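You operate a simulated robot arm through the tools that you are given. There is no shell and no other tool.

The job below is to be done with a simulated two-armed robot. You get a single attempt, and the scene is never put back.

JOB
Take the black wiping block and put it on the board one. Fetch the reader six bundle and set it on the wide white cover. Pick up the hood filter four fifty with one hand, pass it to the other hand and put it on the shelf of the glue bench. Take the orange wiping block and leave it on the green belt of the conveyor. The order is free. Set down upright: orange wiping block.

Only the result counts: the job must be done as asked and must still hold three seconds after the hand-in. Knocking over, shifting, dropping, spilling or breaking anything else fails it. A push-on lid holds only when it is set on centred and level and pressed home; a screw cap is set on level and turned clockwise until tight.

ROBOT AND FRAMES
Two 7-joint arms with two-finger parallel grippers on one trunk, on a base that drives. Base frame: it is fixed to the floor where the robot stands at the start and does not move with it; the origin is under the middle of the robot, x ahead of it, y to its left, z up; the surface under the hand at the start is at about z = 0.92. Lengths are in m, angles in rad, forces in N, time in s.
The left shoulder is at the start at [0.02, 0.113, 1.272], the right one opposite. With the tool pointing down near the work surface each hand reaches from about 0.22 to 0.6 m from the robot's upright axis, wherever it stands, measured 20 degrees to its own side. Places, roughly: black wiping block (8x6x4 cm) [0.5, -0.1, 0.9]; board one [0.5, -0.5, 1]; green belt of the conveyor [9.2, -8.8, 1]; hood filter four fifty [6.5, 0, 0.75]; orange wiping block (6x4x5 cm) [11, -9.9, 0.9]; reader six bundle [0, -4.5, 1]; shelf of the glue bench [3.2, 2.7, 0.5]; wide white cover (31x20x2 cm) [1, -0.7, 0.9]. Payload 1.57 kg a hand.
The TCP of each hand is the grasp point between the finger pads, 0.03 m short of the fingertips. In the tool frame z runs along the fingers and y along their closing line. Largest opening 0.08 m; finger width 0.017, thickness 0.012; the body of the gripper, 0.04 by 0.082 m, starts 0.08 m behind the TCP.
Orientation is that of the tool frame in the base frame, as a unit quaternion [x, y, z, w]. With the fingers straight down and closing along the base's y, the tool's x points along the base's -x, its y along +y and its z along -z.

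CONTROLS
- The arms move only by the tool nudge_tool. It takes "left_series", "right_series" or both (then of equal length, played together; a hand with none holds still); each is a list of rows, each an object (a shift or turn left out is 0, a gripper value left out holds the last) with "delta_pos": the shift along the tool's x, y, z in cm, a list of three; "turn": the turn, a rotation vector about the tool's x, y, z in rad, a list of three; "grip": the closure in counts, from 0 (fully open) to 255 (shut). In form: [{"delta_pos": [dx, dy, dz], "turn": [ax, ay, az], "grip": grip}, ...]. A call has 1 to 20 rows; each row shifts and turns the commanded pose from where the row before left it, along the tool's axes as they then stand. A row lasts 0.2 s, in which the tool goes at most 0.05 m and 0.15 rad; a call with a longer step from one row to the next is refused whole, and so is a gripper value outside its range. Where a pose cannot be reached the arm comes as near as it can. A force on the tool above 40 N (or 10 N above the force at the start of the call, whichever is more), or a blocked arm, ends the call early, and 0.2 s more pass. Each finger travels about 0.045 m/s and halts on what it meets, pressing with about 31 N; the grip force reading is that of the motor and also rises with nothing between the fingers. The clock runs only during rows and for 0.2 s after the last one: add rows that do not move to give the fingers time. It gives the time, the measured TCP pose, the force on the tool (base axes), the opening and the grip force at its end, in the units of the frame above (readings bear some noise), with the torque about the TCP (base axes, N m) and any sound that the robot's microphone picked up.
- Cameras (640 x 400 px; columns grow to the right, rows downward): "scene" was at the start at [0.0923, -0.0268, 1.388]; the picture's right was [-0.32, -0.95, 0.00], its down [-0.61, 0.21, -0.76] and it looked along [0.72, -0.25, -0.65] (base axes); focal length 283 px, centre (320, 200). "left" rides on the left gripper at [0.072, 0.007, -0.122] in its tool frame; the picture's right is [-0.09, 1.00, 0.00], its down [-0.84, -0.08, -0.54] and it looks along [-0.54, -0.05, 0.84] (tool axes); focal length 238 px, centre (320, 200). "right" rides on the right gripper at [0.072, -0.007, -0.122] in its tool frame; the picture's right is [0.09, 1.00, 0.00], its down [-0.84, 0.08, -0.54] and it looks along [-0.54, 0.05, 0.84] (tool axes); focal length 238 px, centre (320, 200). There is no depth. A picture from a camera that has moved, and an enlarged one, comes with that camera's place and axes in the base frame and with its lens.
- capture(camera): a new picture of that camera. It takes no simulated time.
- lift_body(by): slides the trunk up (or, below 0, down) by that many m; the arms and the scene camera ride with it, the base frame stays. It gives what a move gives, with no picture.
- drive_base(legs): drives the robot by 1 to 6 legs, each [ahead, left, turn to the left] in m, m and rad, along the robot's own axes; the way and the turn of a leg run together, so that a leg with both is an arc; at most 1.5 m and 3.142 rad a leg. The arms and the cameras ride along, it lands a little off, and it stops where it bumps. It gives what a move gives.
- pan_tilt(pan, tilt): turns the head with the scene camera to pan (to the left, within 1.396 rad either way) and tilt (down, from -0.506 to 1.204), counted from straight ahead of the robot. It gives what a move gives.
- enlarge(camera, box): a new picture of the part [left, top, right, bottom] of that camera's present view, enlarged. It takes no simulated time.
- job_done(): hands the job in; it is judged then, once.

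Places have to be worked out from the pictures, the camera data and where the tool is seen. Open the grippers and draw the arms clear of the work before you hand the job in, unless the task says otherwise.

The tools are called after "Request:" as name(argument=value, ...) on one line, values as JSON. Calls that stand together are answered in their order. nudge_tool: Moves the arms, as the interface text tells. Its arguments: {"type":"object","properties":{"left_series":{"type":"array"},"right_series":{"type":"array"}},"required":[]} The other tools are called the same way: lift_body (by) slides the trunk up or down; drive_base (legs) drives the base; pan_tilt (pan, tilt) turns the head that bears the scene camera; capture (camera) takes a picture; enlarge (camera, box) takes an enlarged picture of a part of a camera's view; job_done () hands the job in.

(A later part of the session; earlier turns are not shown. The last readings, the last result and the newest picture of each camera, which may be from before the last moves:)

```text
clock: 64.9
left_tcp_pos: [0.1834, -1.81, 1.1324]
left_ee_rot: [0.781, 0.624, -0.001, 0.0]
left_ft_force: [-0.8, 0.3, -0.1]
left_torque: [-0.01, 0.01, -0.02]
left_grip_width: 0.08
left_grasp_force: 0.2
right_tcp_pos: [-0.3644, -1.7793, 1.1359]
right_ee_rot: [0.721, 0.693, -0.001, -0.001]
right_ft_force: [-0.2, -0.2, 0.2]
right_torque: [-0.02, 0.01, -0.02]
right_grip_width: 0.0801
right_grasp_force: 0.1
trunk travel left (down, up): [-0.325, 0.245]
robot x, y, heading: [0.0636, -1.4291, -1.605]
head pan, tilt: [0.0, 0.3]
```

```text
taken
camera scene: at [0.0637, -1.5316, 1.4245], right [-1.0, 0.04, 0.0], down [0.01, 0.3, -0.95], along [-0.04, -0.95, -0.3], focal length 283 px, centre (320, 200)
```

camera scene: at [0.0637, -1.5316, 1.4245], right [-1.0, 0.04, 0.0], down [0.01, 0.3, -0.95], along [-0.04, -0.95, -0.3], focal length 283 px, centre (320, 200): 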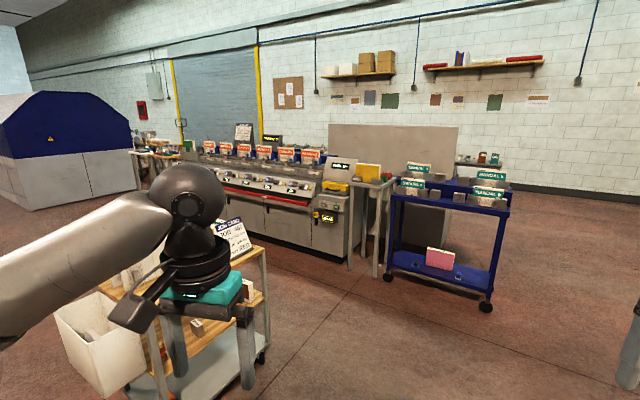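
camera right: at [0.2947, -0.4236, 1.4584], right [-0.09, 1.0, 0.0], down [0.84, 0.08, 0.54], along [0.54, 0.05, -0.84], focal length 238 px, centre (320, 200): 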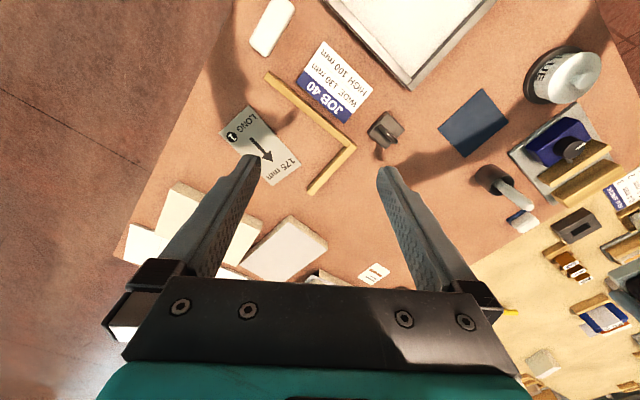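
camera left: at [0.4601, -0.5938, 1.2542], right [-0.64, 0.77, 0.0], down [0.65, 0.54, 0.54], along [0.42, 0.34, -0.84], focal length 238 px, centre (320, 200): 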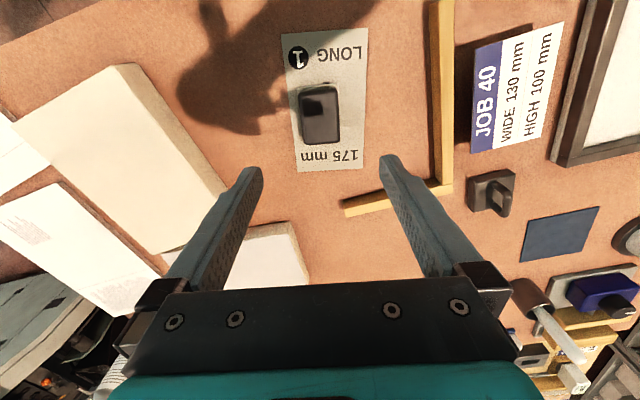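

I zoom in on the gathering machine and the blue trolley to read the signs.

Request:
enlarge(camera="scene", box=[190, 120, 390, 245])

Request:
enlarge(camera="scene", box=[350, 130, 550, 255])

```text
3.20 times, centred on (290, 182) of scene
camera zoom: at [0.0637, -1.5316, 1.4245], right [-1.0, 0.04, 0.0], down [0.01, 0.3, -0.95], along [-0.04, -0.95, -0.3], focal length 905 px, centre (416, 256)
```

zoom: 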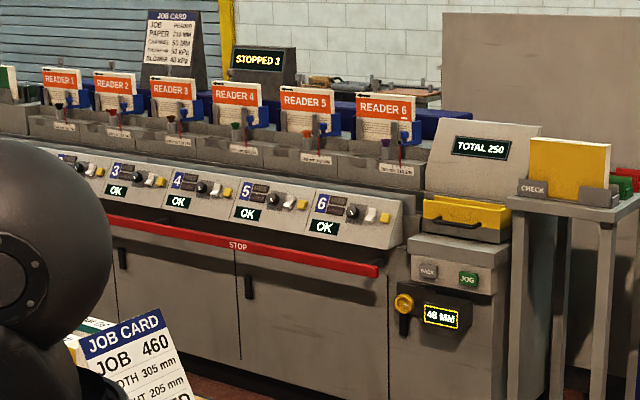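

```text
3.20 times, centred on (450, 192) of scene
camera zoom: at [0.0637, -1.5316, 1.4245], right [-1.0, 0.04, 0.0], down [0.01, 0.3, -0.95], along [-0.04, -0.95, -0.3], focal length 905 px, centre (-96, 224)
```

zoom: 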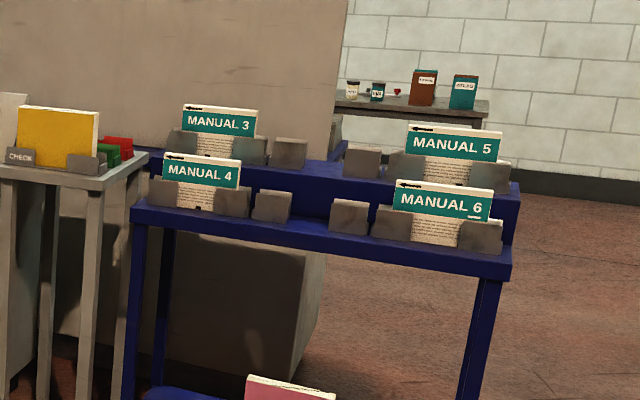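

The READER 6 bundle stands in the last hopper of the gathering machine. A wooden cart is on the left, so I move forward on the right side of it and look again.

Request:
drive_base(legs=[[0.78, -0.44, 0]])

Request:
pan_tilt(pan=0.5, tilt=0.5)

Request:
capture(camera="scene")

Request:
pan_tilt(pan=-0.2, tilt=0.4)

Request:
capture(camera="scene")

Request:
capture(camera="left")

```text
clock: 69.7
left_tcp_pos: [-0.269, -2.5864, 1.1319]
left_ee_rot: [0.775, 0.633, 0.0, -0.001]
left_ft_force: [0.8, -0.3, -1.0]
left_torque: [0.02, 0.01, 0.01]
left_grip_width: 0.0802
left_grasp_force: 0.0
right_tcp_pos: [-0.8193, -2.5646, 1.1353]
right_ee_rot: [0.713, 0.701, 0.001, 0.0]
right_ft_force: [-0.3, 0.2, -0.6]
right_torque: [0.0, -0.02, 0.04]
right_grip_width: 0.0797
right_grasp_force: 0.0
trunk travel left (down, up): [-0.325, 0.245]
robot x, y, heading: [-0.395, -2.2097, -1.588]
head pan, tilt: [0.0, 0.3]
```

```text
clock: 70.6
left_tcp_pos: [-0.2703, -2.5874, 1.1325]
left_ee_rot: [0.775, 0.632, 0.0, 0.0]
left_ft_force: [0.0, 0.2, 0.1]
left_torque: [-0.02, 0.01, -0.02]
left_grip_width: 0.0799
left_grasp_force: 0.0
right_tcp_pos: [-0.8189, -2.5661, 1.1364]
right_ee_rot: [0.713, 0.701, 0.0, 0.0]
right_ft_force: [1.3, 0.5, 0.5]
right_torque: [0.01, 0.03, -0.01]
right_grip_width: 0.0799
right_grasp_force: 0.0
trunk travel left (down, up): [-0.325, 0.245]
robot x, y, heading: [-0.3955, -2.2054, -1.591]
head pan, tilt: [0.499, 0.499]
```

```text
taken
camera scene: at [-0.3511, -2.2969, 1.4062], right [-0.89, -0.46, 0.0], down [-0.22, 0.42, -0.88], along [0.41, -0.78, -0.48], focal length 283 px, centre (320, 200)
```

scene: 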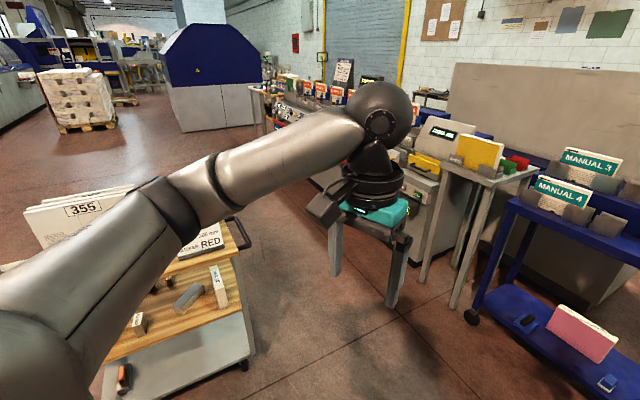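

```text
clock: 71.7
left_tcp_pos: [-0.2691, -2.5854, 1.1327]
left_ee_rot: [0.774, 0.633, 0.0, 0.0]
left_ft_force: [-0.4, 0.3, -0.1]
left_torque: [0.0, -0.02, 0.01]
left_grip_width: 0.0799
left_grasp_force: 0.1
right_tcp_pos: [-0.8191, -2.5653, 1.1361]
right_ee_rot: [0.713, 0.701, 0.0, 0.0]
right_ft_force: [0.5, 0.5, 0.2]
right_torque: [-0.01, -0.02, 0.01]
right_grip_width: 0.0801
right_grasp_force: 0.0
trunk travel left (down, up): [-0.325, 0.245]
robot x, y, heading: [-0.3946, -2.2062, -1.586]
head pan, tilt: [-0.201, 0.4]
```

```text
taken
camera scene: at [-0.4132, -2.3066, 1.4153], right [-0.98, 0.22, 0.0], down [0.08, 0.38, -0.92], along [-0.2, -0.9, -0.39], focal length 283 px, centre (320, 200)
```

scene: 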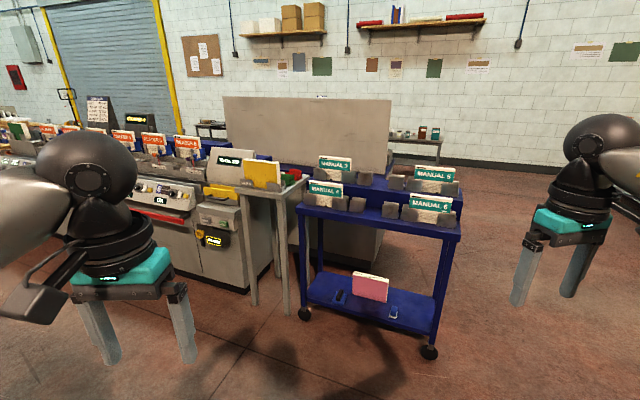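

```text
taken
camera left: at [-0.2493, -2.5152, 1.2539], right [0.96, -0.29, 0.0], down [-0.24, -0.8, 0.54], along [-0.16, -0.52, -0.84], focal length 238 px, centre (320, 200)
```

left: 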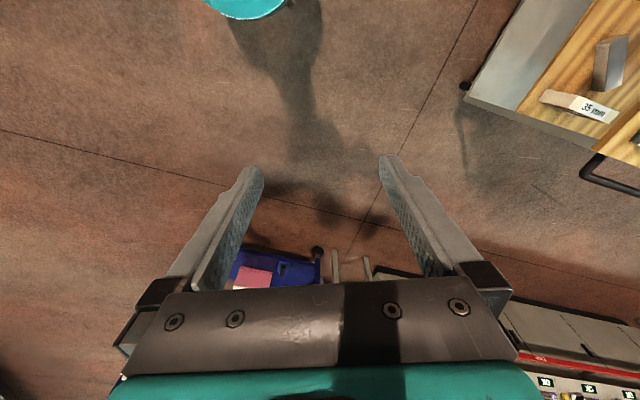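

The way between cart and machine is clear. I raise the trunk, drive to about [0,-3.4] and turn square to the machine.

Request:
lift_body(by=0.2)

Request:
drive_base(legs=[[1.186, 0.415, 0], [0, 0, -0.577]])

Request:
pan_tilt(pan=0.5, tilt=0.5)

Request:
capture(camera="scene")

```text
clock: 73.8
left_tcp_pos: [-0.2696, -2.5855, 1.3319]
left_ee_rot: [0.775, 0.632, 0.0, -0.001]
left_ft_force: [-0.7, 0.9, 0.2]
left_torque: [0.03, 0.01, 0.0]
left_grip_width: 0.0801
left_grasp_force: 0.0
right_tcp_pos: [-0.818, -2.5656, 1.336]
right_ee_rot: [0.713, 0.701, 0.001, 0.0]
right_ft_force: [-0.7, 0.2, 0.6]
right_torque: [-0.03, -0.01, 0.0]
right_grip_width: 0.0799
right_grasp_force: 0.1
trunk travel left (down, up): [-0.525, 0.045]
robot x, y, heading: [-0.3977, -2.207, -1.587]
head pan, tilt: [-0.201, 0.4]
```

```text
clock: 81.8
left_tcp_pos: [-0.1201, -3.7829, 1.333]
left_ee_rot: [0.925, 0.38, 0.0, -0.001]
left_ft_force: [-0.5, 0.0, -0.3]
left_torque: [0.0, -0.02, -0.02]
left_grip_width: 0.08
left_grasp_force: 0.0
right_tcp_pos: [-0.5647, -3.4612, 1.3367]
right_ee_rot: [0.887, 0.462, 0.0, -0.001]
right_ft_force: [-0.3, -0.5, 0.0]
right_torque: [0.03, 0.0, 0.01]
right_grip_width: 0.0801
right_grasp_force: 0.1
trunk travel left (down, up): [-0.525, 0.045]
robot x, y, heading: [-0.016, -3.3983, -2.179]
head pan, tilt: [-0.201, 0.4]
```

```text
clock: 82.8
left_tcp_pos: [-0.1211, -3.7839, 1.3325]
left_ee_rot: [0.925, 0.38, 0.0, 0.0]
left_ft_force: [0.0, -0.1, 0.7]
left_torque: [-0.01, -0.02, 0.0]
left_grip_width: 0.0802
left_grasp_force: 0.0
right_tcp_pos: [-0.5651, -3.4621, 1.3359]
right_ee_rot: [0.887, 0.462, 0.0, 0.001]
right_ft_force: [0.0, -0.2, 0.4]
right_torque: [-0.02, 0.0, -0.01]
right_grip_width: 0.0801
right_grasp_force: 0.1
trunk travel left (down, up): [-0.525, 0.045]
robot x, y, heading: [-0.0114, -3.3979, -2.178]
head pan, tilt: [0.499, 0.499]
```

```text
taken
camera scene: at [-0.0276, -3.4976, 1.6062], right [-0.99, 0.11, 0.0], down [0.05, 0.48, -0.88], along [-0.1, -0.87, -0.48], focal length 283 px, centre (320, 200)
```

scene: 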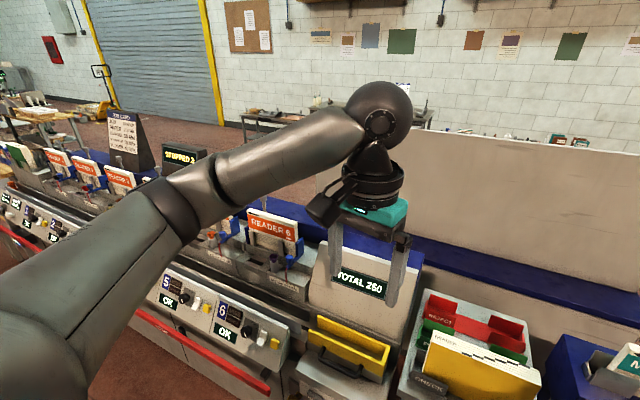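

READER 6 bundle appears near [0.045,-4.35]. I slide left along the machine and come a little closer.

Request:
drive_base(legs=[[0.05, 0.5, 0]])

Request:
pan_tilt(pan=0.0, tilt=0.75)

Request:
capture(camera="scene")

Request:
capture(camera="left")

Request:
capture(camera="right")

```text
clock: 85.7
left_tcp_pos: [0.2539, -4.1008, 1.3327]
left_ee_rot: [0.923, 0.385, -0.001, 0.0]
left_ft_force: [0.4, -0.3, 0.1]
left_torque: [0.0, 0.03, 0.01]
left_grip_width: 0.0799
left_grasp_force: 0.0
right_tcp_pos: [-0.1961, -3.7848, 1.3354]
right_ee_rot: [0.883, 0.469, 0.0, 0.0]
right_ft_force: [0.0, 0.1, 0.9]
right_torque: [0.0, 0.04, -0.03]
right_grip_width: 0.08
right_grasp_force: 0.1
trunk travel left (down, up): [-0.525, 0.045]
robot x, y, heading: [0.3544, -3.7126, -2.164]
head pan, tilt: [0.499, 0.499]
```

```text
clock: 86.7
left_tcp_pos: [0.253, -4.1003, 1.3326]
left_ee_rot: [0.923, 0.385, 0.0, 0.001]
left_ft_force: [-0.7, -0.1, 1.3]
left_torque: [0.03, 0.01, 0.01]
left_grip_width: 0.08
left_grasp_force: 0.1
right_tcp_pos: [-0.1947, -3.7832, 1.336]
right_ee_rot: [0.883, 0.469, 0.0, -0.001]
right_ft_force: [0.0, -0.8, 0.7]
right_torque: [0.0, 0.01, 0.01]
right_grip_width: 0.0799
right_grasp_force: 0.0
trunk travel left (down, up): [-0.525, 0.045]
robot x, y, heading: [0.3529, -3.7107, -2.167]
head pan, tilt: [0.0, 0.75]
```

```text
taken
camera scene: at [0.3052, -3.7907, 1.5843], right [-0.83, 0.56, 0.0], down [0.38, 0.56, -0.73], along [-0.41, -0.61, -0.68], focal length 283 px, centre (320, 200)
```

scene: 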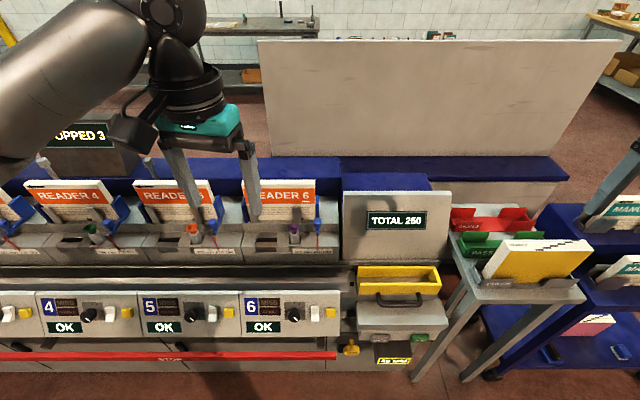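

```text
taken
camera left: at [0.308, -4.0526, 1.4539], right [0.64, -0.77, 0.0], down [-0.64, -0.54, 0.54], along [-0.41, -0.35, -0.84], focal length 238 px, centre (320, 200)
```

left: 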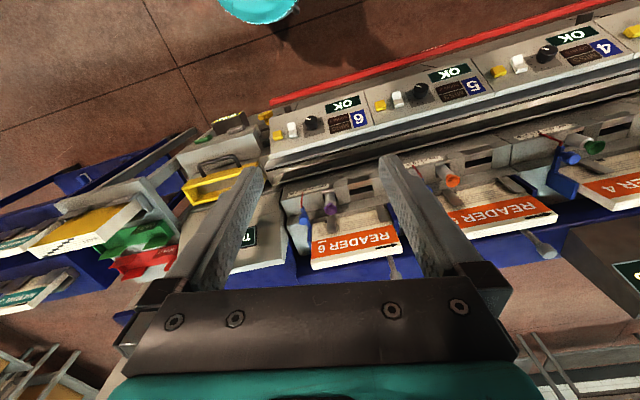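

```text
taken
camera right: at [-0.1603, -3.7203, 1.4584], right [0.88, -0.48, 0.0], down [-0.41, -0.74, 0.54], along [-0.26, -0.47, -0.84], focal length 238 px, centre (320, 200)
```

right: 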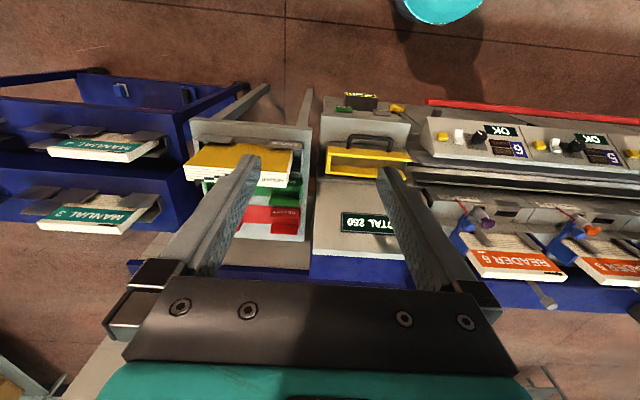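

I take enlarged pictures of the READER 6 hopper from the scene and both hand cameras.

Request:
enlarge(camera="scene", box=[200, 160, 360, 270])

Request:
enlarge(camera="left", box=[260, 160, 440, 280])

Request:
enlarge(camera="right", box=[420, 170, 600, 310])

```text
3.64 times, centred on (280, 215) of scene
camera zoom: at [0.3052, -3.7907, 1.5843], right [-0.83, 0.56, 0.0], down [0.38, 0.56, -0.73], along [-0.41, -0.61, -0.68], focal length 1028 px, centre (466, 146)
```

zoom: 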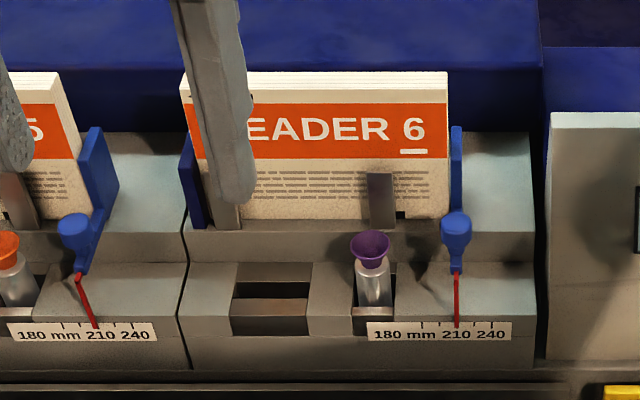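

```text
3.33 times, centred on (350, 220) of left
camera zoom: at [0.308, -4.0526, 1.4539], right [0.64, -0.77, 0.0], down [-0.64, -0.54, 0.54], along [-0.41, -0.35, -0.84], focal length 794 px, centre (220, 133)
```

zoom: 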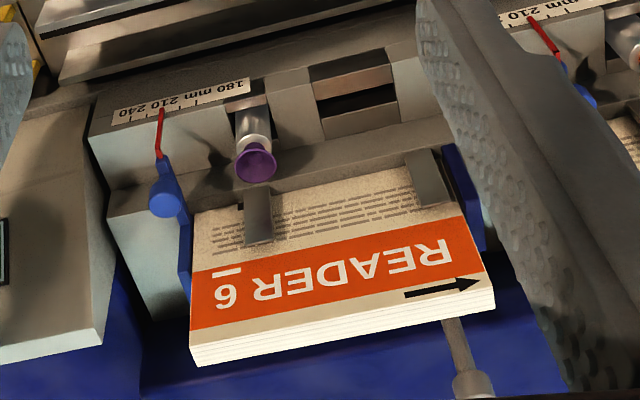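

```text
2.86 times, centred on (510, 240) of right
camera zoom: at [-0.1603, -3.7203, 1.4584], right [0.88, -0.48, 0.0], down [-0.41, -0.74, 0.54], along [-0.26, -0.47, -0.84], focal length 681 px, centre (-223, 86)
```

zoom: 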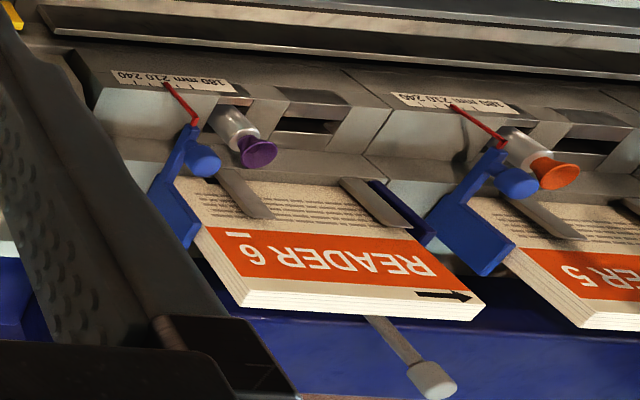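

The bundle stands upright in the hopper: about 21 cm wide, 15 cm tall, 3 cm thick, top centre near [0.043,-4.394,1.05]. I check how close the machine front is before moving nearer.

Request:
pan_tilt(pan=-0.3, tilt=1.2)

Request:
capture(camera="scene")

```text
clock: 87.6
left_tcp_pos: [0.2536, -4.1003, 1.3321]
left_ee_rot: [0.923, 0.386, -0.001, 0.0]
left_ft_force: [0.4, -0.2, 0.2]
left_torque: [0.06, 0.01, 0.01]
left_grip_width: 0.0802
left_grasp_force: 0.1
right_tcp_pos: [-0.1941, -3.7843, 1.3371]
right_ee_rot: [0.884, 0.468, 0.0, 0.0]
right_ft_force: [0.4, -0.3, -0.2]
right_torque: [-0.01, -0.01, -0.04]
right_grip_width: 0.0798
right_grasp_force: 0.1
trunk travel left (down, up): [-0.525, 0.045]
robot x, y, heading: [0.3525, -3.7144, -2.168]
head pan, tilt: [-0.3, 1.201]
```

```text
taken
camera scene: at [0.308, -3.7571, 1.5525], right [-0.63, 0.78, 0.0], down [0.73, 0.58, -0.36], along [-0.28, -0.23, -0.93], focal length 283 px, centre (320, 200)
```

scene: 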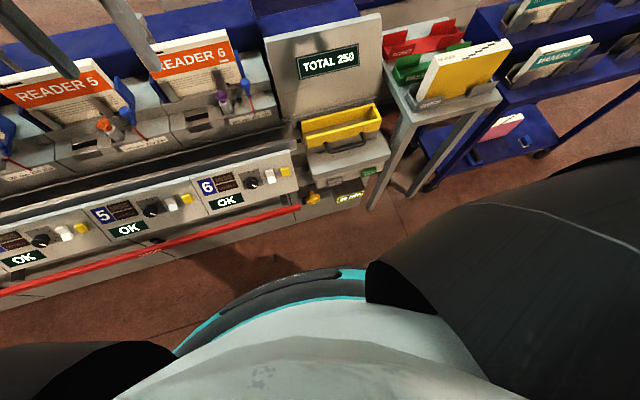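

The STOP bar is about 0.40 m ahead of the robot axis, so I can go forward about 0.17 m. I do that, and turn the left hand so its fingers close front-to-back across the bundle.

Request:
drive_base(legs=[[0.17, -0.06, 0]])

Request:
nudge_tool(left_series=[{"turn": [0, 0, -0.147]}, {"turn": [0, 0, -0.147]}, {"turn": [0, 0, -0.147]}, {"turn": [0, 0, -0.147]}, {"turn": [0, 0, -0.147]}, {"turn": [0, 0, -0.147]}, {"turn": [0, 0, -0.147]}, {"turn": [0, 0, -0.147]}, {"turn": [0, 0, -0.147]}, {"turn": [0, 0, -0.147]}, {"turn": [0, 0, -0.147]}, {"turn": [0, 0, -0.14]}, {}])

Request:
pan_tilt(pan=0.1, tilt=0.8)

Request:
capture(camera="scene")

Request:
capture(camera="left")

```text
clock: 89.1
left_tcp_pos: [0.1105, -4.2053, 1.3335]
left_ee_rot: [0.923, 0.385, 0.0, 0.0]
left_ft_force: [-0.6, -0.7, 0.3]
left_torque: [0.03, 0.0, -0.02]
left_grip_width: 0.08
left_grasp_force: 0.0
right_tcp_pos: [-0.3375, -3.8902, 1.3358]
right_ee_rot: [0.883, 0.469, 0.0, 0.0]
right_ft_force: [-0.7, -1.7, -1.4]
right_torque: [0.01, 0.01, 0.02]
right_grip_width: 0.0799
right_grasp_force: 0.1
trunk travel left (down, up): [-0.525, 0.045]
robot x, y, heading: [0.2104, -3.8203, -2.166]
head pan, tilt: [-0.3, 1.201]
```

```text
clock: 91.9
left_tcp_pos: [0.1125, -4.2057, 1.3327]
left_ee_rot: [0.291, 0.957, 0.0, 0.0]
left_ft_force: [-0.3, -0.1, 0.2]
left_torque: [0.03, -0.02, -0.02]
left_grip_width: 0.08
left_grasp_force: 0.0
right_tcp_pos: [-0.3369, -3.89, 1.3362]
right_ee_rot: [0.884, 0.468, 0.001, -0.001]
right_ft_force: [0.6, -0.4, 0.6]
right_torque: [0.01, 0.02, 0.0]
right_grip_width: 0.08
right_grasp_force: 0.0
trunk travel left (down, up): [-0.525, 0.045]
robot x, y, heading: [0.2142, -3.819, -2.162]
head pan, tilt: [-0.3, 1.201]
```

```text
clock: 92.7
left_tcp_pos: [0.1119, -4.2052, 1.3317]
left_ee_rot: [0.292, 0.956, 0.0, 0.0]
left_ft_force: [-0.5, -0.3, -0.1]
left_torque: [0.0, 0.0, 0.0]
left_grip_width: 0.0802
left_grasp_force: 0.1
right_tcp_pos: [-0.3369, -3.8899, 1.3357]
right_ee_rot: [0.883, 0.469, 0.0, 0.0]
right_ft_force: [-0.1, 0.7, 0.6]
right_torque: [-0.02, 0.04, 0.03]
right_grip_width: 0.08
right_grasp_force: 0.0
trunk travel left (down, up): [-0.525, 0.045]
robot x, y, heading: [0.2117, -3.8221, -2.169]
head pan, tilt: [0.099, 0.799]
```

```text
taken
camera scene: at [0.1712, -3.8985, 1.5802], right [-0.88, 0.48, 0.0], down [0.34, 0.63, -0.7], along [-0.33, -0.61, -0.72], focal length 283 px, centre (320, 200)
```

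scene: 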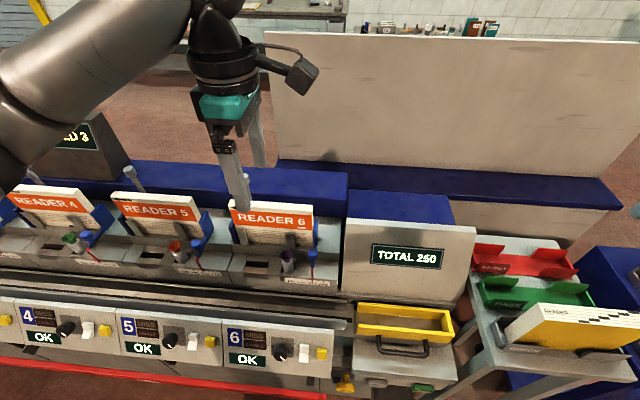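

```text
taken
camera left: at [0.0549, -4.1588, 1.4539], right [0.63, 0.77, 0.0], down [0.65, -0.53, 0.54], along [0.42, -0.34, -0.84], focal length 238 px, centre (320, 200)
```

left: 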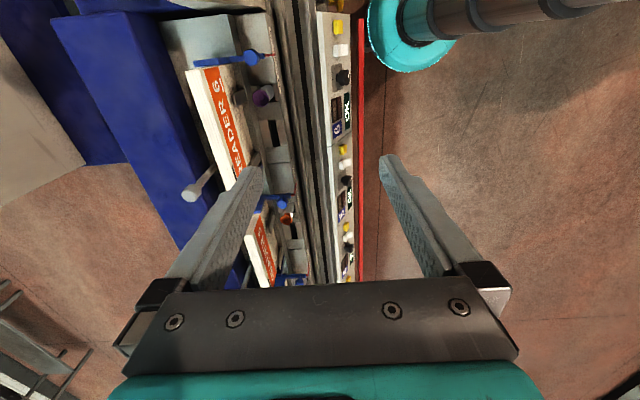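

The hand is turned; I enlarge the left view to measure the bundle's top again.

Request:
enlarge(camera="left", box=[160, 40, 320, 240])

Request:
enlarge(camera="scene", box=[200, 150, 360, 290])

```text
2.00 times, centred on (240, 140) of left
camera zoom: at [0.0549, -4.1588, 1.4539], right [0.63, 0.77, 0.0], down [0.65, -0.53, 0.54], along [0.42, -0.34, -0.84], focal length 477 px, centre (480, 320)
```

zoom: 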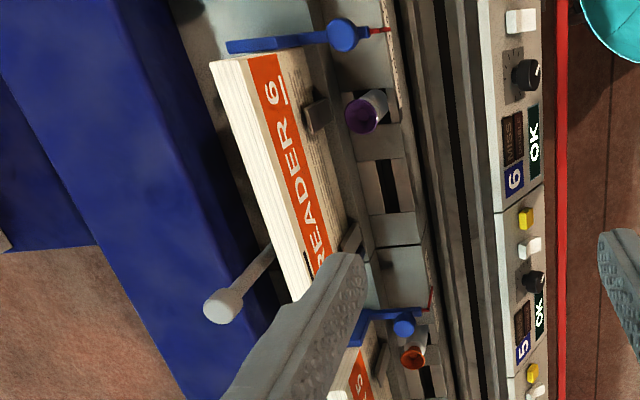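

```text
2.86 times, centred on (280, 220) of scene
camera zoom: at [0.1712, -3.8985, 1.5802], right [-0.88, 0.48, 0.0], down [0.34, 0.63, -0.7], along [-0.33, -0.61, -0.72], focal length 808 px, centre (434, 143)
```

zoom: 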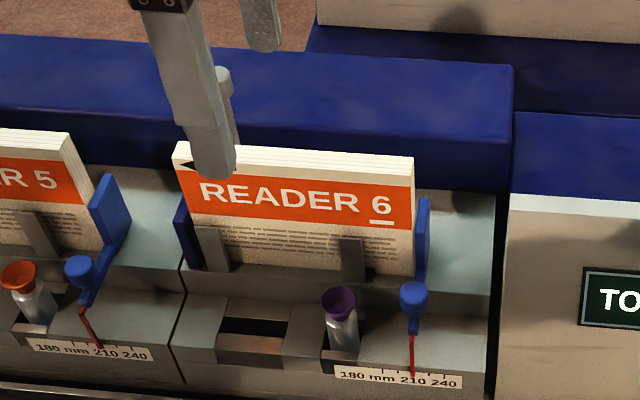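

The bundle's top centre is about [0.044,-4.388,1.048], thickness 2.7 cm. I move the left hand above it, and raise the right hand so it stays clear of the check stand when the trunk is lowered.

Request:
nudge_tool(left_series=[{"delta_pos": [-1.15, -4.74, 0]}, {"delta_pos": [-1.15, -4.74, 0]}, {"delta_pos": [-1.15, -4.74, 0]}, {"delta_pos": [-1.15, -4.74, 0]}, {}], right_series=[{"delta_pos": [0, 0, -4.5]}, {"delta_pos": [0, 0, -4.5]}, {"delta_pos": [0, 0, -4.5]}, {"delta_pos": [0, 0, -4.5]}, {}])

Request:
lift_body(by=-0.18)

Request:
capture(camera="left")

Request:
capture(camera="scene")

```text
clock: 93.9
left_tcp_pos: [0.043, -4.3897, 1.332]
left_ee_rot: [0.293, 0.956, 0.0, 0.001]
left_ft_force: [1.2, -0.2, 0.1]
left_torque: [0.0, 0.01, 0.02]
left_grip_width: 0.0798
left_grasp_force: 0.0
right_tcp_pos: [-0.3357, -3.8907, 1.5153]
right_ee_rot: [0.884, 0.468, -0.001, 0.001]
right_ft_force: [0.1, -0.4, -0.5]
right_torque: [-0.02, 0.01, 0.03]
right_grip_width: 0.0799
right_grasp_force: 0.0
trunk travel left (down, up): [-0.525, 0.045]
robot x, y, heading: [0.2141, -3.8197, -2.162]
head pan, tilt: [0.099, 0.799]
```

```text
clock: 95.9
left_tcp_pos: [0.0435, -4.3878, 1.1517]
left_ee_rot: [0.293, 0.956, 0.001, -0.001]
left_ft_force: [0.0, 0.9, -0.5]
left_torque: [0.03, -0.01, 0.02]
left_grip_width: 0.0802
left_grasp_force: 0.1
right_tcp_pos: [-0.3359, -3.889, 1.3359]
right_ee_rot: [0.884, 0.468, -0.001, 0.0]
right_ft_force: [0.3, -0.8, 0.6]
right_torque: [0.04, -0.04, -0.02]
right_grip_width: 0.0799
right_grasp_force: 0.0
trunk travel left (down, up): [-0.345, 0.225]
robot x, y, heading: [0.2099, -3.8189, -2.168]
head pan, tilt: [0.099, 0.799]
```

```text
taken
camera left: at [-0.0138, -4.3416, 1.2735], right [0.63, 0.77, 0.0], down [0.65, -0.53, 0.54], along [0.42, -0.34, -0.84], focal length 238 px, centre (320, 200)
```

left: 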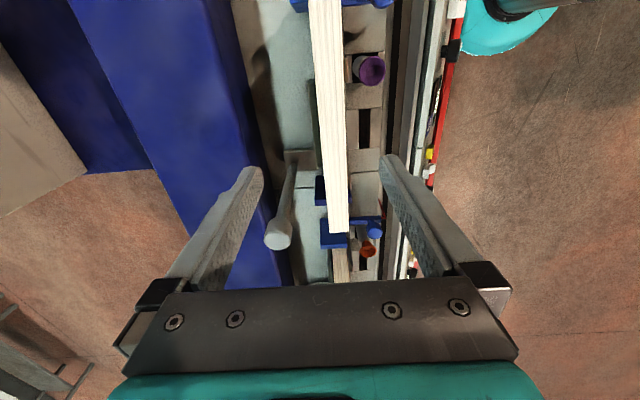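

```text
taken
camera scene: at [0.1714, -3.8985, 1.4003], right [-0.88, 0.48, 0.0], down [0.34, 0.63, -0.7], along [-0.33, -0.61, -0.72], focal length 283 px, centre (320, 200)
```

scene: 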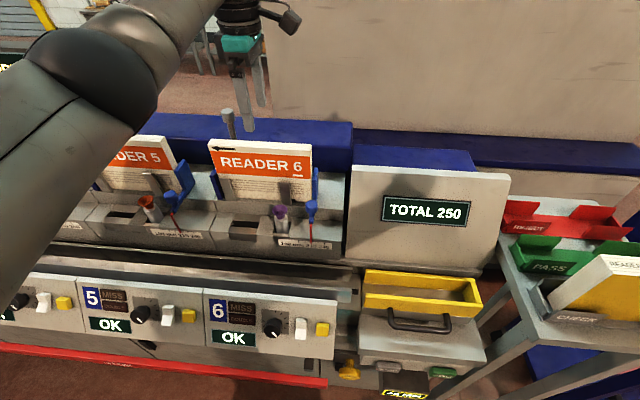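

The bundle's top is 1.3 cm toward tool +y from the tool's axis; I correct that and descend to TCP z ≈ 1.02.

Request:
nudge_tool(left_series=[{"delta_pos": [0.1, 1.3, 0]}, {"delta_pos": [0, 0, 4]}, {"delta_pos": [0, 0, 3]}, {}])

Request:
capture(camera="left")

Request:
enlarge(camera="scene", box=[160, 60, 360, 260])

```text
clock: 96.9
left_tcp_pos: [0.0502, -4.3774, 1.0812]
left_ee_rot: [0.291, 0.957, 0.001, 0.0]
left_ft_force: [-0.2, 0.7, -0.2]
left_torque: [-0.01, 0.02, 0.0]
left_grip_width: 0.0801
left_grasp_force: 0.0
right_tcp_pos: [-0.3356, -3.8895, 1.3357]
right_ee_rot: [0.884, 0.468, -0.001, -0.001]
right_ft_force: [0.8, -0.5, -0.5]
right_torque: [0.0, 0.01, 0.01]
right_grip_width: 0.0801
right_grasp_force: 0.1
trunk travel left (down, up): [-0.345, 0.225]
robot x, y, heading: [0.2154, -3.8213, -2.168]
head pan, tilt: [0.099, 0.799]
```

```text
taken
camera left: at [-0.0064, -4.3301, 1.2032], right [0.63, 0.77, 0.0], down [0.65, -0.53, 0.54], along [0.42, -0.34, -0.84], focal length 238 px, centre (320, 200)
```

left: 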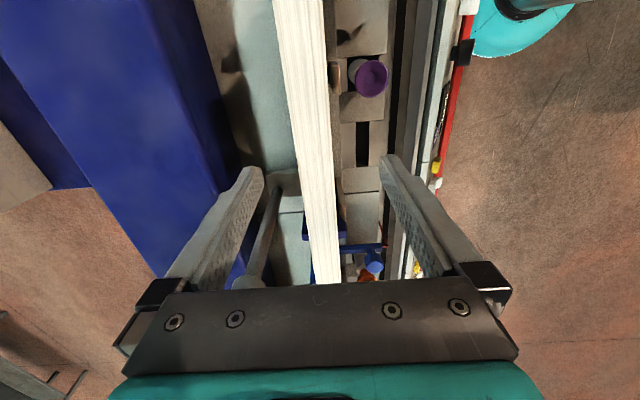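

```text
2.00 times, centred on (260, 160) of scene
camera zoom: at [0.1712, -3.8985, 1.4003], right [-0.88, 0.48, 0.0], down [0.34, 0.63, -0.7], along [-0.33, -0.61, -0.72], focal length 565 px, centre (440, 280)
```

zoom: 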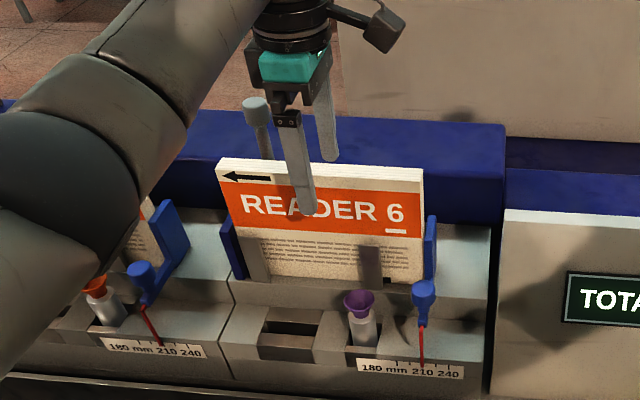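

The fingers straddle the bundle centrally and the rear knob is 8 cm off to the side. I descend the remaining 6 cm and close.

Request:
nudge_tool(left_series=[{"delta_pos": [0, 0, 3]}, {"delta_pos": [0, 0, 2]}, {"delta_pos": [0, 0, 1.2]}, {}, {"grip": 255}, {}, {}, {}, {}])

Request:
capture(camera="left")

Request:
enlarge(camera="scene", box=[160, 60, 360, 260])

```text
clock: 98.9
left_tcp_pos: [0.0489, -4.3776, 1.0222]
left_ee_rot: [0.293, 0.956, 0.0, 0.0]
left_ft_force: [-0.6, -1.2, 0.5]
left_torque: [-0.06, -0.02, -0.01]
left_grip_width: 0.022
left_grasp_force: 27.8
right_tcp_pos: [-0.3362, -3.891, 1.3356]
right_ee_rot: [0.884, 0.468, -0.002, -0.001]
right_ft_force: [-1.2, -0.7, 0.0]
right_torque: [0.04, -0.02, 0.0]
right_grip_width: 0.0799
right_grasp_force: 0.0
trunk travel left (down, up): [-0.345, 0.225]
robot x, y, heading: [0.2113, -3.8185, -2.161]
head pan, tilt: [0.099, 0.799]
```

```text
taken
camera left: at [-0.0075, -4.3306, 1.1424], right [0.63, 0.77, 0.0], down [0.65, -0.53, 0.54], along [0.42, -0.34, -0.84], focal length 238 px, centre (320, 200)
```

left: 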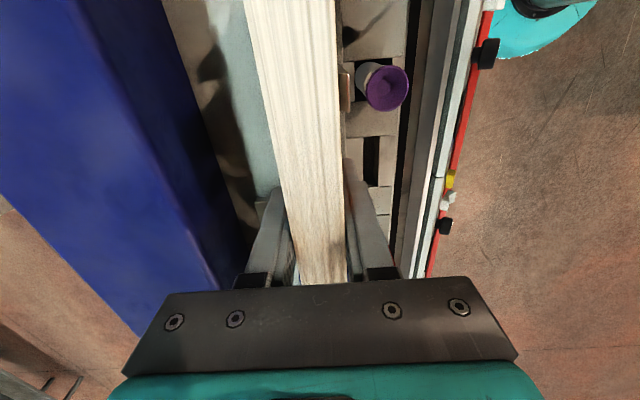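

```text
2.00 times, centred on (260, 160) of scene
camera zoom: at [0.1712, -3.8987, 1.4002], right [-0.88, 0.48, 0.0], down [0.34, 0.63, -0.7], along [-0.33, -0.61, -0.72], focal length 565 px, centre (440, 280)
```

zoom: 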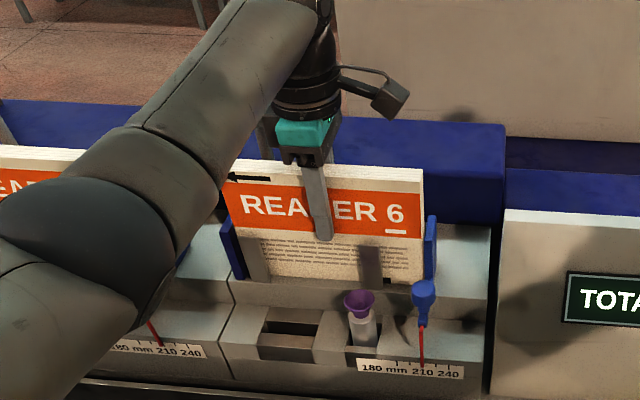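

The bundle is gripped (2.2 cm). I lift it straight up with the arm first, then check.

Request:
nudge_tool(left_series=[{"delta_pos": [0, 0, -1]}, {"delta_pos": [0, 0, -2]}, {"delta_pos": [0, 0, -3]}, {"delta_pos": [0, 0, -3]}, {}])

Request:
capture(camera="scene")

Request:
capture(camera="left")

```text
clock: 100.1
left_tcp_pos: [0.0496, -4.3791, 1.1122]
left_ee_rot: [0.292, 0.956, 0.001, 0.0]
left_ft_force: [0.1, 0.6, -4.4]
left_torque: [-0.01, 0.03, 0.0]
left_grip_width: 0.022
left_grasp_force: 31.7
right_tcp_pos: [-0.3368, -3.8911, 1.335]
right_ee_rot: [0.884, 0.468, -0.001, 0.0]
right_ft_force: [-0.1, -0.5, 0.0]
right_torque: [-0.04, 0.01, -0.01]
right_grip_width: 0.0799
right_grasp_force: 0.0
trunk travel left (down, up): [-0.345, 0.225]
robot x, y, heading: [0.2122, -3.8192, -2.168]
head pan, tilt: [0.099, 0.799]
```

```text
taken
camera scene: at [0.1711, -3.8991, 1.4002], right [-0.88, 0.48, 0.0], down [0.34, 0.63, -0.7], along [-0.33, -0.61, -0.72], focal length 283 px, centre (320, 200)
```

scene: 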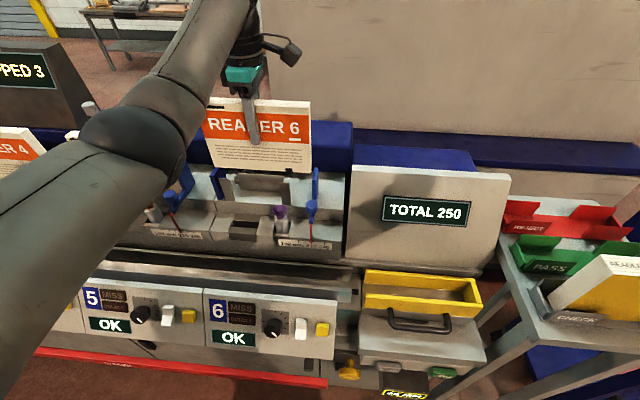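

```text
taken
camera left: at [-0.0078, -4.3323, 1.2326], right [0.63, 0.77, 0.0], down [0.65, -0.53, 0.54], along [0.42, -0.34, -0.84], focal length 238 px, centre (320, 200)
```

left: 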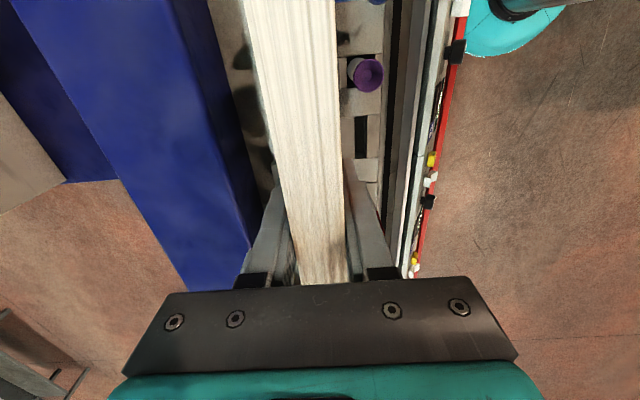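

The bundle is free of its tabs and weighs about 0.45 kg. I raise the trunk by 0.2 m, then back away from the machine.

Request:
lift_body(by=0.2)

Request:
drive_base(legs=[[-0.3, 0, 0]])

Request:
capture(camera="scene")

```text
clock: 102.3
left_tcp_pos: [0.0493, -4.3794, 1.3104]
left_ee_rot: [0.292, 0.956, 0.001, 0.0]
left_ft_force: [-0.2, 0.2, -4.6]
left_torque: [0.03, 0.02, 0.0]
left_grip_width: 0.0219
left_grasp_force: 31.2
right_tcp_pos: [-0.3346, -3.8899, 1.5352]
right_ee_rot: [0.884, 0.468, -0.001, 0.0]
right_ft_force: [-0.3, 0.6, -0.2]
right_torque: [0.01, -0.01, 0.0]
right_grip_width: 0.0799
right_grasp_force: 0.1
trunk travel left (down, up): [-0.545, 0.025]
robot x, y, heading: [0.2153, -3.8214, -2.165]
head pan, tilt: [0.099, 0.799]
```

```text
clock: 104.3
left_tcp_pos: [0.215, -4.1324, 1.3107]
left_ee_rot: [0.293, 0.956, -0.001, 0.0]
left_ft_force: [0.0, 0.6, -5.4]
left_torque: [-0.03, 0.04, 0.0]
left_grip_width: 0.0218
left_grasp_force: 30.4
right_tcp_pos: [-0.1703, -3.6436, 1.5361]
right_ee_rot: [0.884, 0.468, -0.001, -0.001]
right_ft_force: [-0.2, 0.0, -0.4]
right_torque: [-0.03, 0.04, -0.03]
right_grip_width: 0.08
right_grasp_force: 0.0
trunk travel left (down, up): [-0.545, 0.025]
robot x, y, heading: [0.3798, -3.5733, -2.165]
head pan, tilt: [0.099, 0.799]
```

```text
taken
camera scene: at [0.3375, -3.6533, 1.6002], right [-0.88, 0.48, 0.0], down [0.34, 0.63, -0.7], along [-0.33, -0.61, -0.72], focal length 283 px, centre (320, 200)
```

scene: 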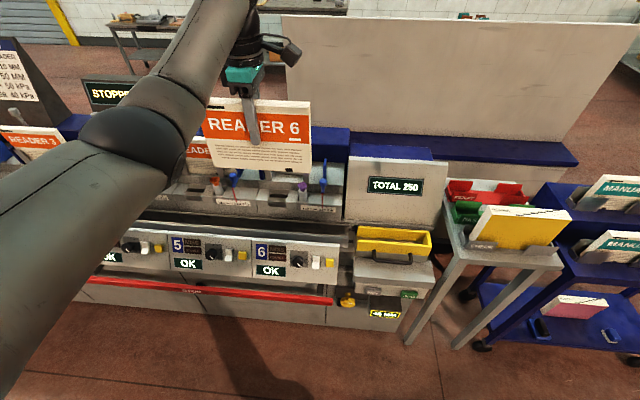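

The bundle is clear of the machine. I strafe right and back past the cart along the way I came.

Request:
drive_base(legs=[[0.03, -0.62, 0], [-0.647, -0.739, 0]])

Request:
pan_tilt(pan=1.35, tilt=0.5)

Request:
capture(camera="scene")

```text
clock: 112.5
left_tcp_pos: [-0.5536, -2.8651, 1.3115]
left_ee_rot: [0.289, 0.957, 0.001, -0.001]
left_ft_force: [-0.2, 0.1, -4.5]
left_torque: [0.0, 0.03, -0.04]
left_grip_width: 0.022
left_grasp_force: 30.9
right_tcp_pos: [-0.9422, -2.3792, 1.536]
right_ee_rot: [0.883, 0.47, -0.002, -0.001]
right_ft_force: [0.6, 0.0, -0.2]
right_torque: [0.02, 0.01, -0.04]
right_grip_width: 0.08
right_grasp_force: 0.0
trunk travel left (down, up): [-0.545, 0.025]
robot x, y, heading: [-0.3935, -2.3091, -2.162]
head pan, tilt: [0.099, 0.799]
```

```text
clock: 113.9
left_tcp_pos: [-0.5558, -2.8665, 1.3112]
left_ee_rot: [0.288, 0.958, 0.001, 0.0]
left_ft_force: [0.5, 0.7, -5.5]
left_torque: [0.02, 0.05, -0.01]
left_grip_width: 0.022
left_grasp_force: 30.8
right_tcp_pos: [-0.9419, -2.38, 1.5347]
right_ee_rot: [0.882, 0.471, -0.002, 0.0]
right_ft_force: [0.4, 0.4, -0.7]
right_torque: [-0.01, -0.02, 0.01]
right_grip_width: 0.08
right_grasp_force: 0.0
trunk travel left (down, up): [-0.545, 0.025]
robot x, y, heading: [-0.3936, -2.3052, -2.162]
head pan, tilt: [1.349, 0.499]
```

```text
taken
camera scene: at [-0.3352, -2.3794, 1.6261], right [-0.72, -0.69, 0.0], down [-0.33, 0.35, -0.88], along [0.61, -0.64, -0.48], focal length 283 px, centre (320, 200)
```

scene: 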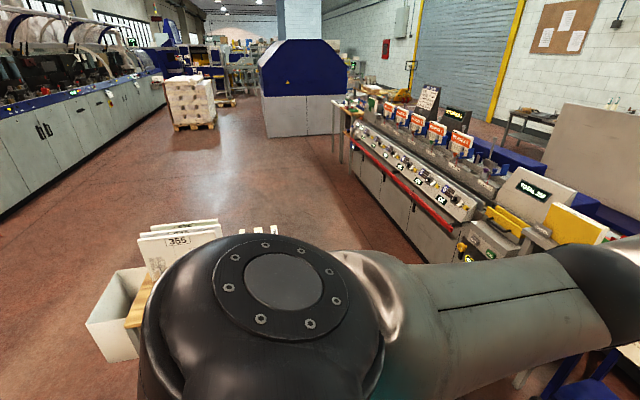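

I move further back toward the table and then turn left to face along the table's right side.

Request:
drive_base(legs=[[-0.714, -0.371, 0], [0, 0, 1.56]])

Request:
pan_tilt(pan=0.0, tilt=0.5)

Request:
capture(camera="scene")

```text
clock: 122.0
left_tcp_pos: [0.2528, -1.6825, 1.3109]
left_ee_rot: [-0.465, 0.885, 0.001, -0.001]
left_ft_force: [0.8, 0.6, -4.6]
left_torque: [-0.02, -0.02, -0.01]
left_grip_width: 0.0219
left_grasp_force: 30.8
right_tcp_pos: [-0.2412, -2.0603, 1.5365]
right_ee_rot: [0.299, 0.954, -0.002, 0.0]
right_ft_force: [0.5, -0.9, -1.4]
right_torque: [0.02, -0.03, -0.01]
right_grip_width: 0.08
right_grasp_force: 0.1
trunk travel left (down, up): [-0.545, 0.025]
robot x, y, heading: [-0.3058, -1.5085, -0.603]
head pan, tilt: [1.349, 0.499]
```

```text
clock: 123.5
left_tcp_pos: [0.2522, -1.6823, 1.3101]
left_ee_rot: [-0.465, 0.886, 0.0, 0.0]
left_ft_force: [-0.2, -0.7, -4.4]
left_torque: [0.06, -0.01, -0.03]
left_grip_width: 0.022
left_grasp_force: 30.5
right_tcp_pos: [-0.2409, -2.0611, 1.5358]
right_ee_rot: [0.3, 0.954, -0.001, 0.001]
right_ft_force: [-0.3, -0.1, -0.2]
right_torque: [-0.02, 0.01, -0.03]
right_grip_width: 0.0799
right_grasp_force: 0.1
trunk travel left (down, up): [-0.545, 0.025]
robot x, y, heading: [-0.3039, -1.5104, -0.604]
head pan, tilt: [0.0, 0.499]
```

```text
taken
camera scene: at [-0.2193, -1.5685, 1.6261], right [-0.57, -0.82, 0.0], down [-0.39, 0.27, -0.88], along [0.72, -0.5, -0.48], focal length 283 px, centre (320, 200)
```

scene: 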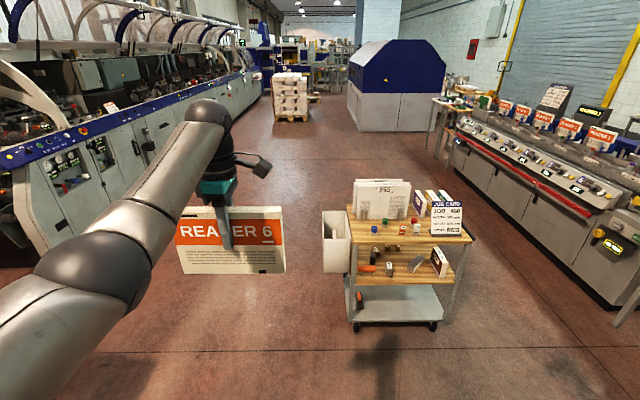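

The corridor between table and cart is clear. I drive along it past the table's far right corner, then turn to face back along the table.

Request:
drive_base(legs=[[0.3, 0.5, 0], [0.95, 0.06, 0], [0, 0, 3.134]])

Request:
pan_tilt(pan=-0.3, tilt=0.6)

Request:
capture(camera="scene")

```text
clock: 138.8
left_tcp_pos: [0.4898, -1.595, 1.3112]
left_ee_rot: [0.888, 0.461, 0.001, 0.001]
left_ft_force: [-0.4, -0.3, -4.4]
left_torque: [0.04, 0.01, -0.02]
left_grip_width: 0.0218
left_grasp_force: 31.3
right_tcp_pos: [0.9847, -1.2212, 1.5355]
right_ee_rot: [0.953, -0.304, 0.0, -0.001]
right_ft_force: [-0.3, 1.2, -1.0]
right_torque: [0.0, 0.0, -0.02]
right_grip_width: 0.08
right_grasp_force: 0.0
trunk travel left (down, up): [-0.545, 0.025]
robot x, y, heading: [1.0488, -1.7733, 2.526]
head pan, tilt: [0.0, 0.499]
```

```text
clock: 139.6
left_tcp_pos: [0.4888, -1.5968, 1.3111]
left_ee_rot: [0.887, 0.461, 0.0, 0.0]
left_ft_force: [-0.5, -0.8, -4.8]
left_torque: [0.01, 0.01, -0.01]
left_grip_width: 0.0219
left_grasp_force: 31.4
right_tcp_pos: [0.9857, -1.2219, 1.5347]
right_ee_rot: [0.953, -0.304, 0.0, -0.001]
right_ft_force: [-0.5, -0.9, 0.5]
right_torque: [-0.03, 0.01, 0.02]
right_grip_width: 0.0797
right_grasp_force: 0.1
trunk travel left (down, up): [-0.545, 0.025]
robot x, y, heading: [1.0417, -1.771, 2.529]
head pan, tilt: [-0.3, 0.6]
```

```text
taken
camera scene: at [0.9845, -1.6943, 1.6171], right [0.79, 0.61, 0.0], down [0.35, -0.45, -0.83], along [-0.5, 0.65, -0.56], focal length 283 px, centre (320, 200)
```

scene: 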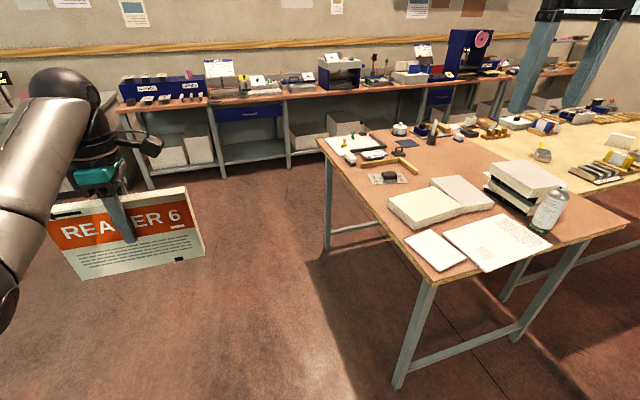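

The table end is clear. I strafe right to stand in front of the cover at the table's end.

Request:
drive_base(legs=[[0.0, -0.98, 0]])

Request:
pan_tilt(pan=0.1, tilt=0.9)

Request:
capture(camera="scene")

Request:
capture(camera="left")

```text
clock: 144.7
left_tcp_pos: [1.0699, -0.7818, 1.3113]
left_ee_rot: [0.891, 0.454, 0.001, 0.001]
left_ft_force: [-0.9, 0.2, -4.4]
left_torque: [-0.02, 0.02, -0.01]
left_grip_width: 0.0221
left_grasp_force: 31.4
right_tcp_pos: [1.5735, -0.4149, 1.5357]
right_ee_rot: [0.95, -0.311, -0.001, -0.001]
right_ft_force: [-0.8, -0.2, -0.3]
right_torque: [0.03, 0.01, -0.03]
right_grip_width: 0.08
right_grasp_force: 0.1
trunk travel left (down, up): [-0.545, 0.025]
robot x, y, heading: [1.6211, -0.9643, 2.505]
head pan, tilt: [-0.3, 0.6]
```

```text
clock: 145.6
left_tcp_pos: [1.0695, -0.7824, 1.3114]
left_ee_rot: [0.891, 0.454, 0.0, 0.0]
left_ft_force: [0.2, 0.2, -4.2]
left_torque: [0.01, 0.02, 0.0]
left_grip_width: 0.0218
left_grasp_force: 30.8
right_tcp_pos: [1.5724, -0.4141, 1.5358]
right_ee_rot: [0.95, -0.312, 0.0, -0.001]
right_ft_force: [0.1, 0.4, -0.2]
right_torque: [-0.02, -0.01, 0.0]
right_grip_width: 0.0801
right_grasp_force: 0.0
trunk travel left (down, up): [-0.545, 0.025]
robot x, y, heading: [1.6232, -0.9631, 2.51]
head pan, tilt: [0.099, 0.901]
```

```text
taken
camera scene: at [1.5514, -0.9213, 1.5923], right [0.51, 0.86, 0.0], down [0.68, -0.4, -0.62], along [-0.54, 0.32, -0.78], focal length 283 px, centre (320, 200)
```

scene: 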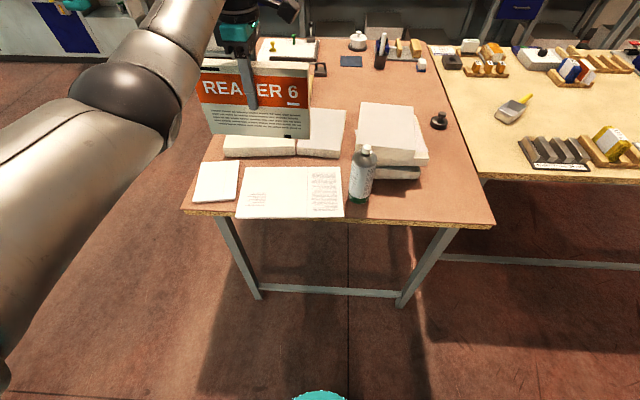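

```text
taken
camera left: at [1.1168, -0.7263, 1.4319], right [0.75, -0.66, 0.0], down [-0.56, -0.63, 0.54], along [-0.36, -0.41, -0.84], focal length 238 px, centre (320, 200)
```

left: 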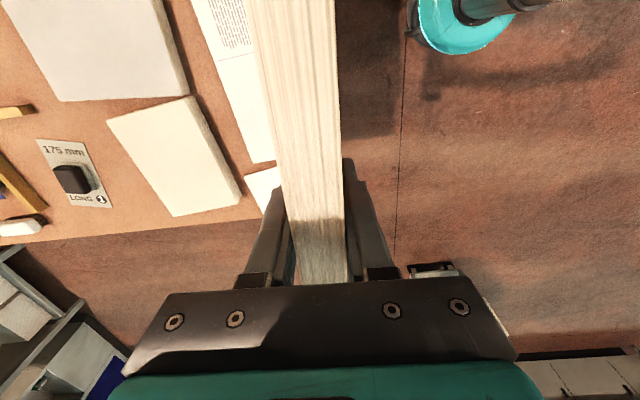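

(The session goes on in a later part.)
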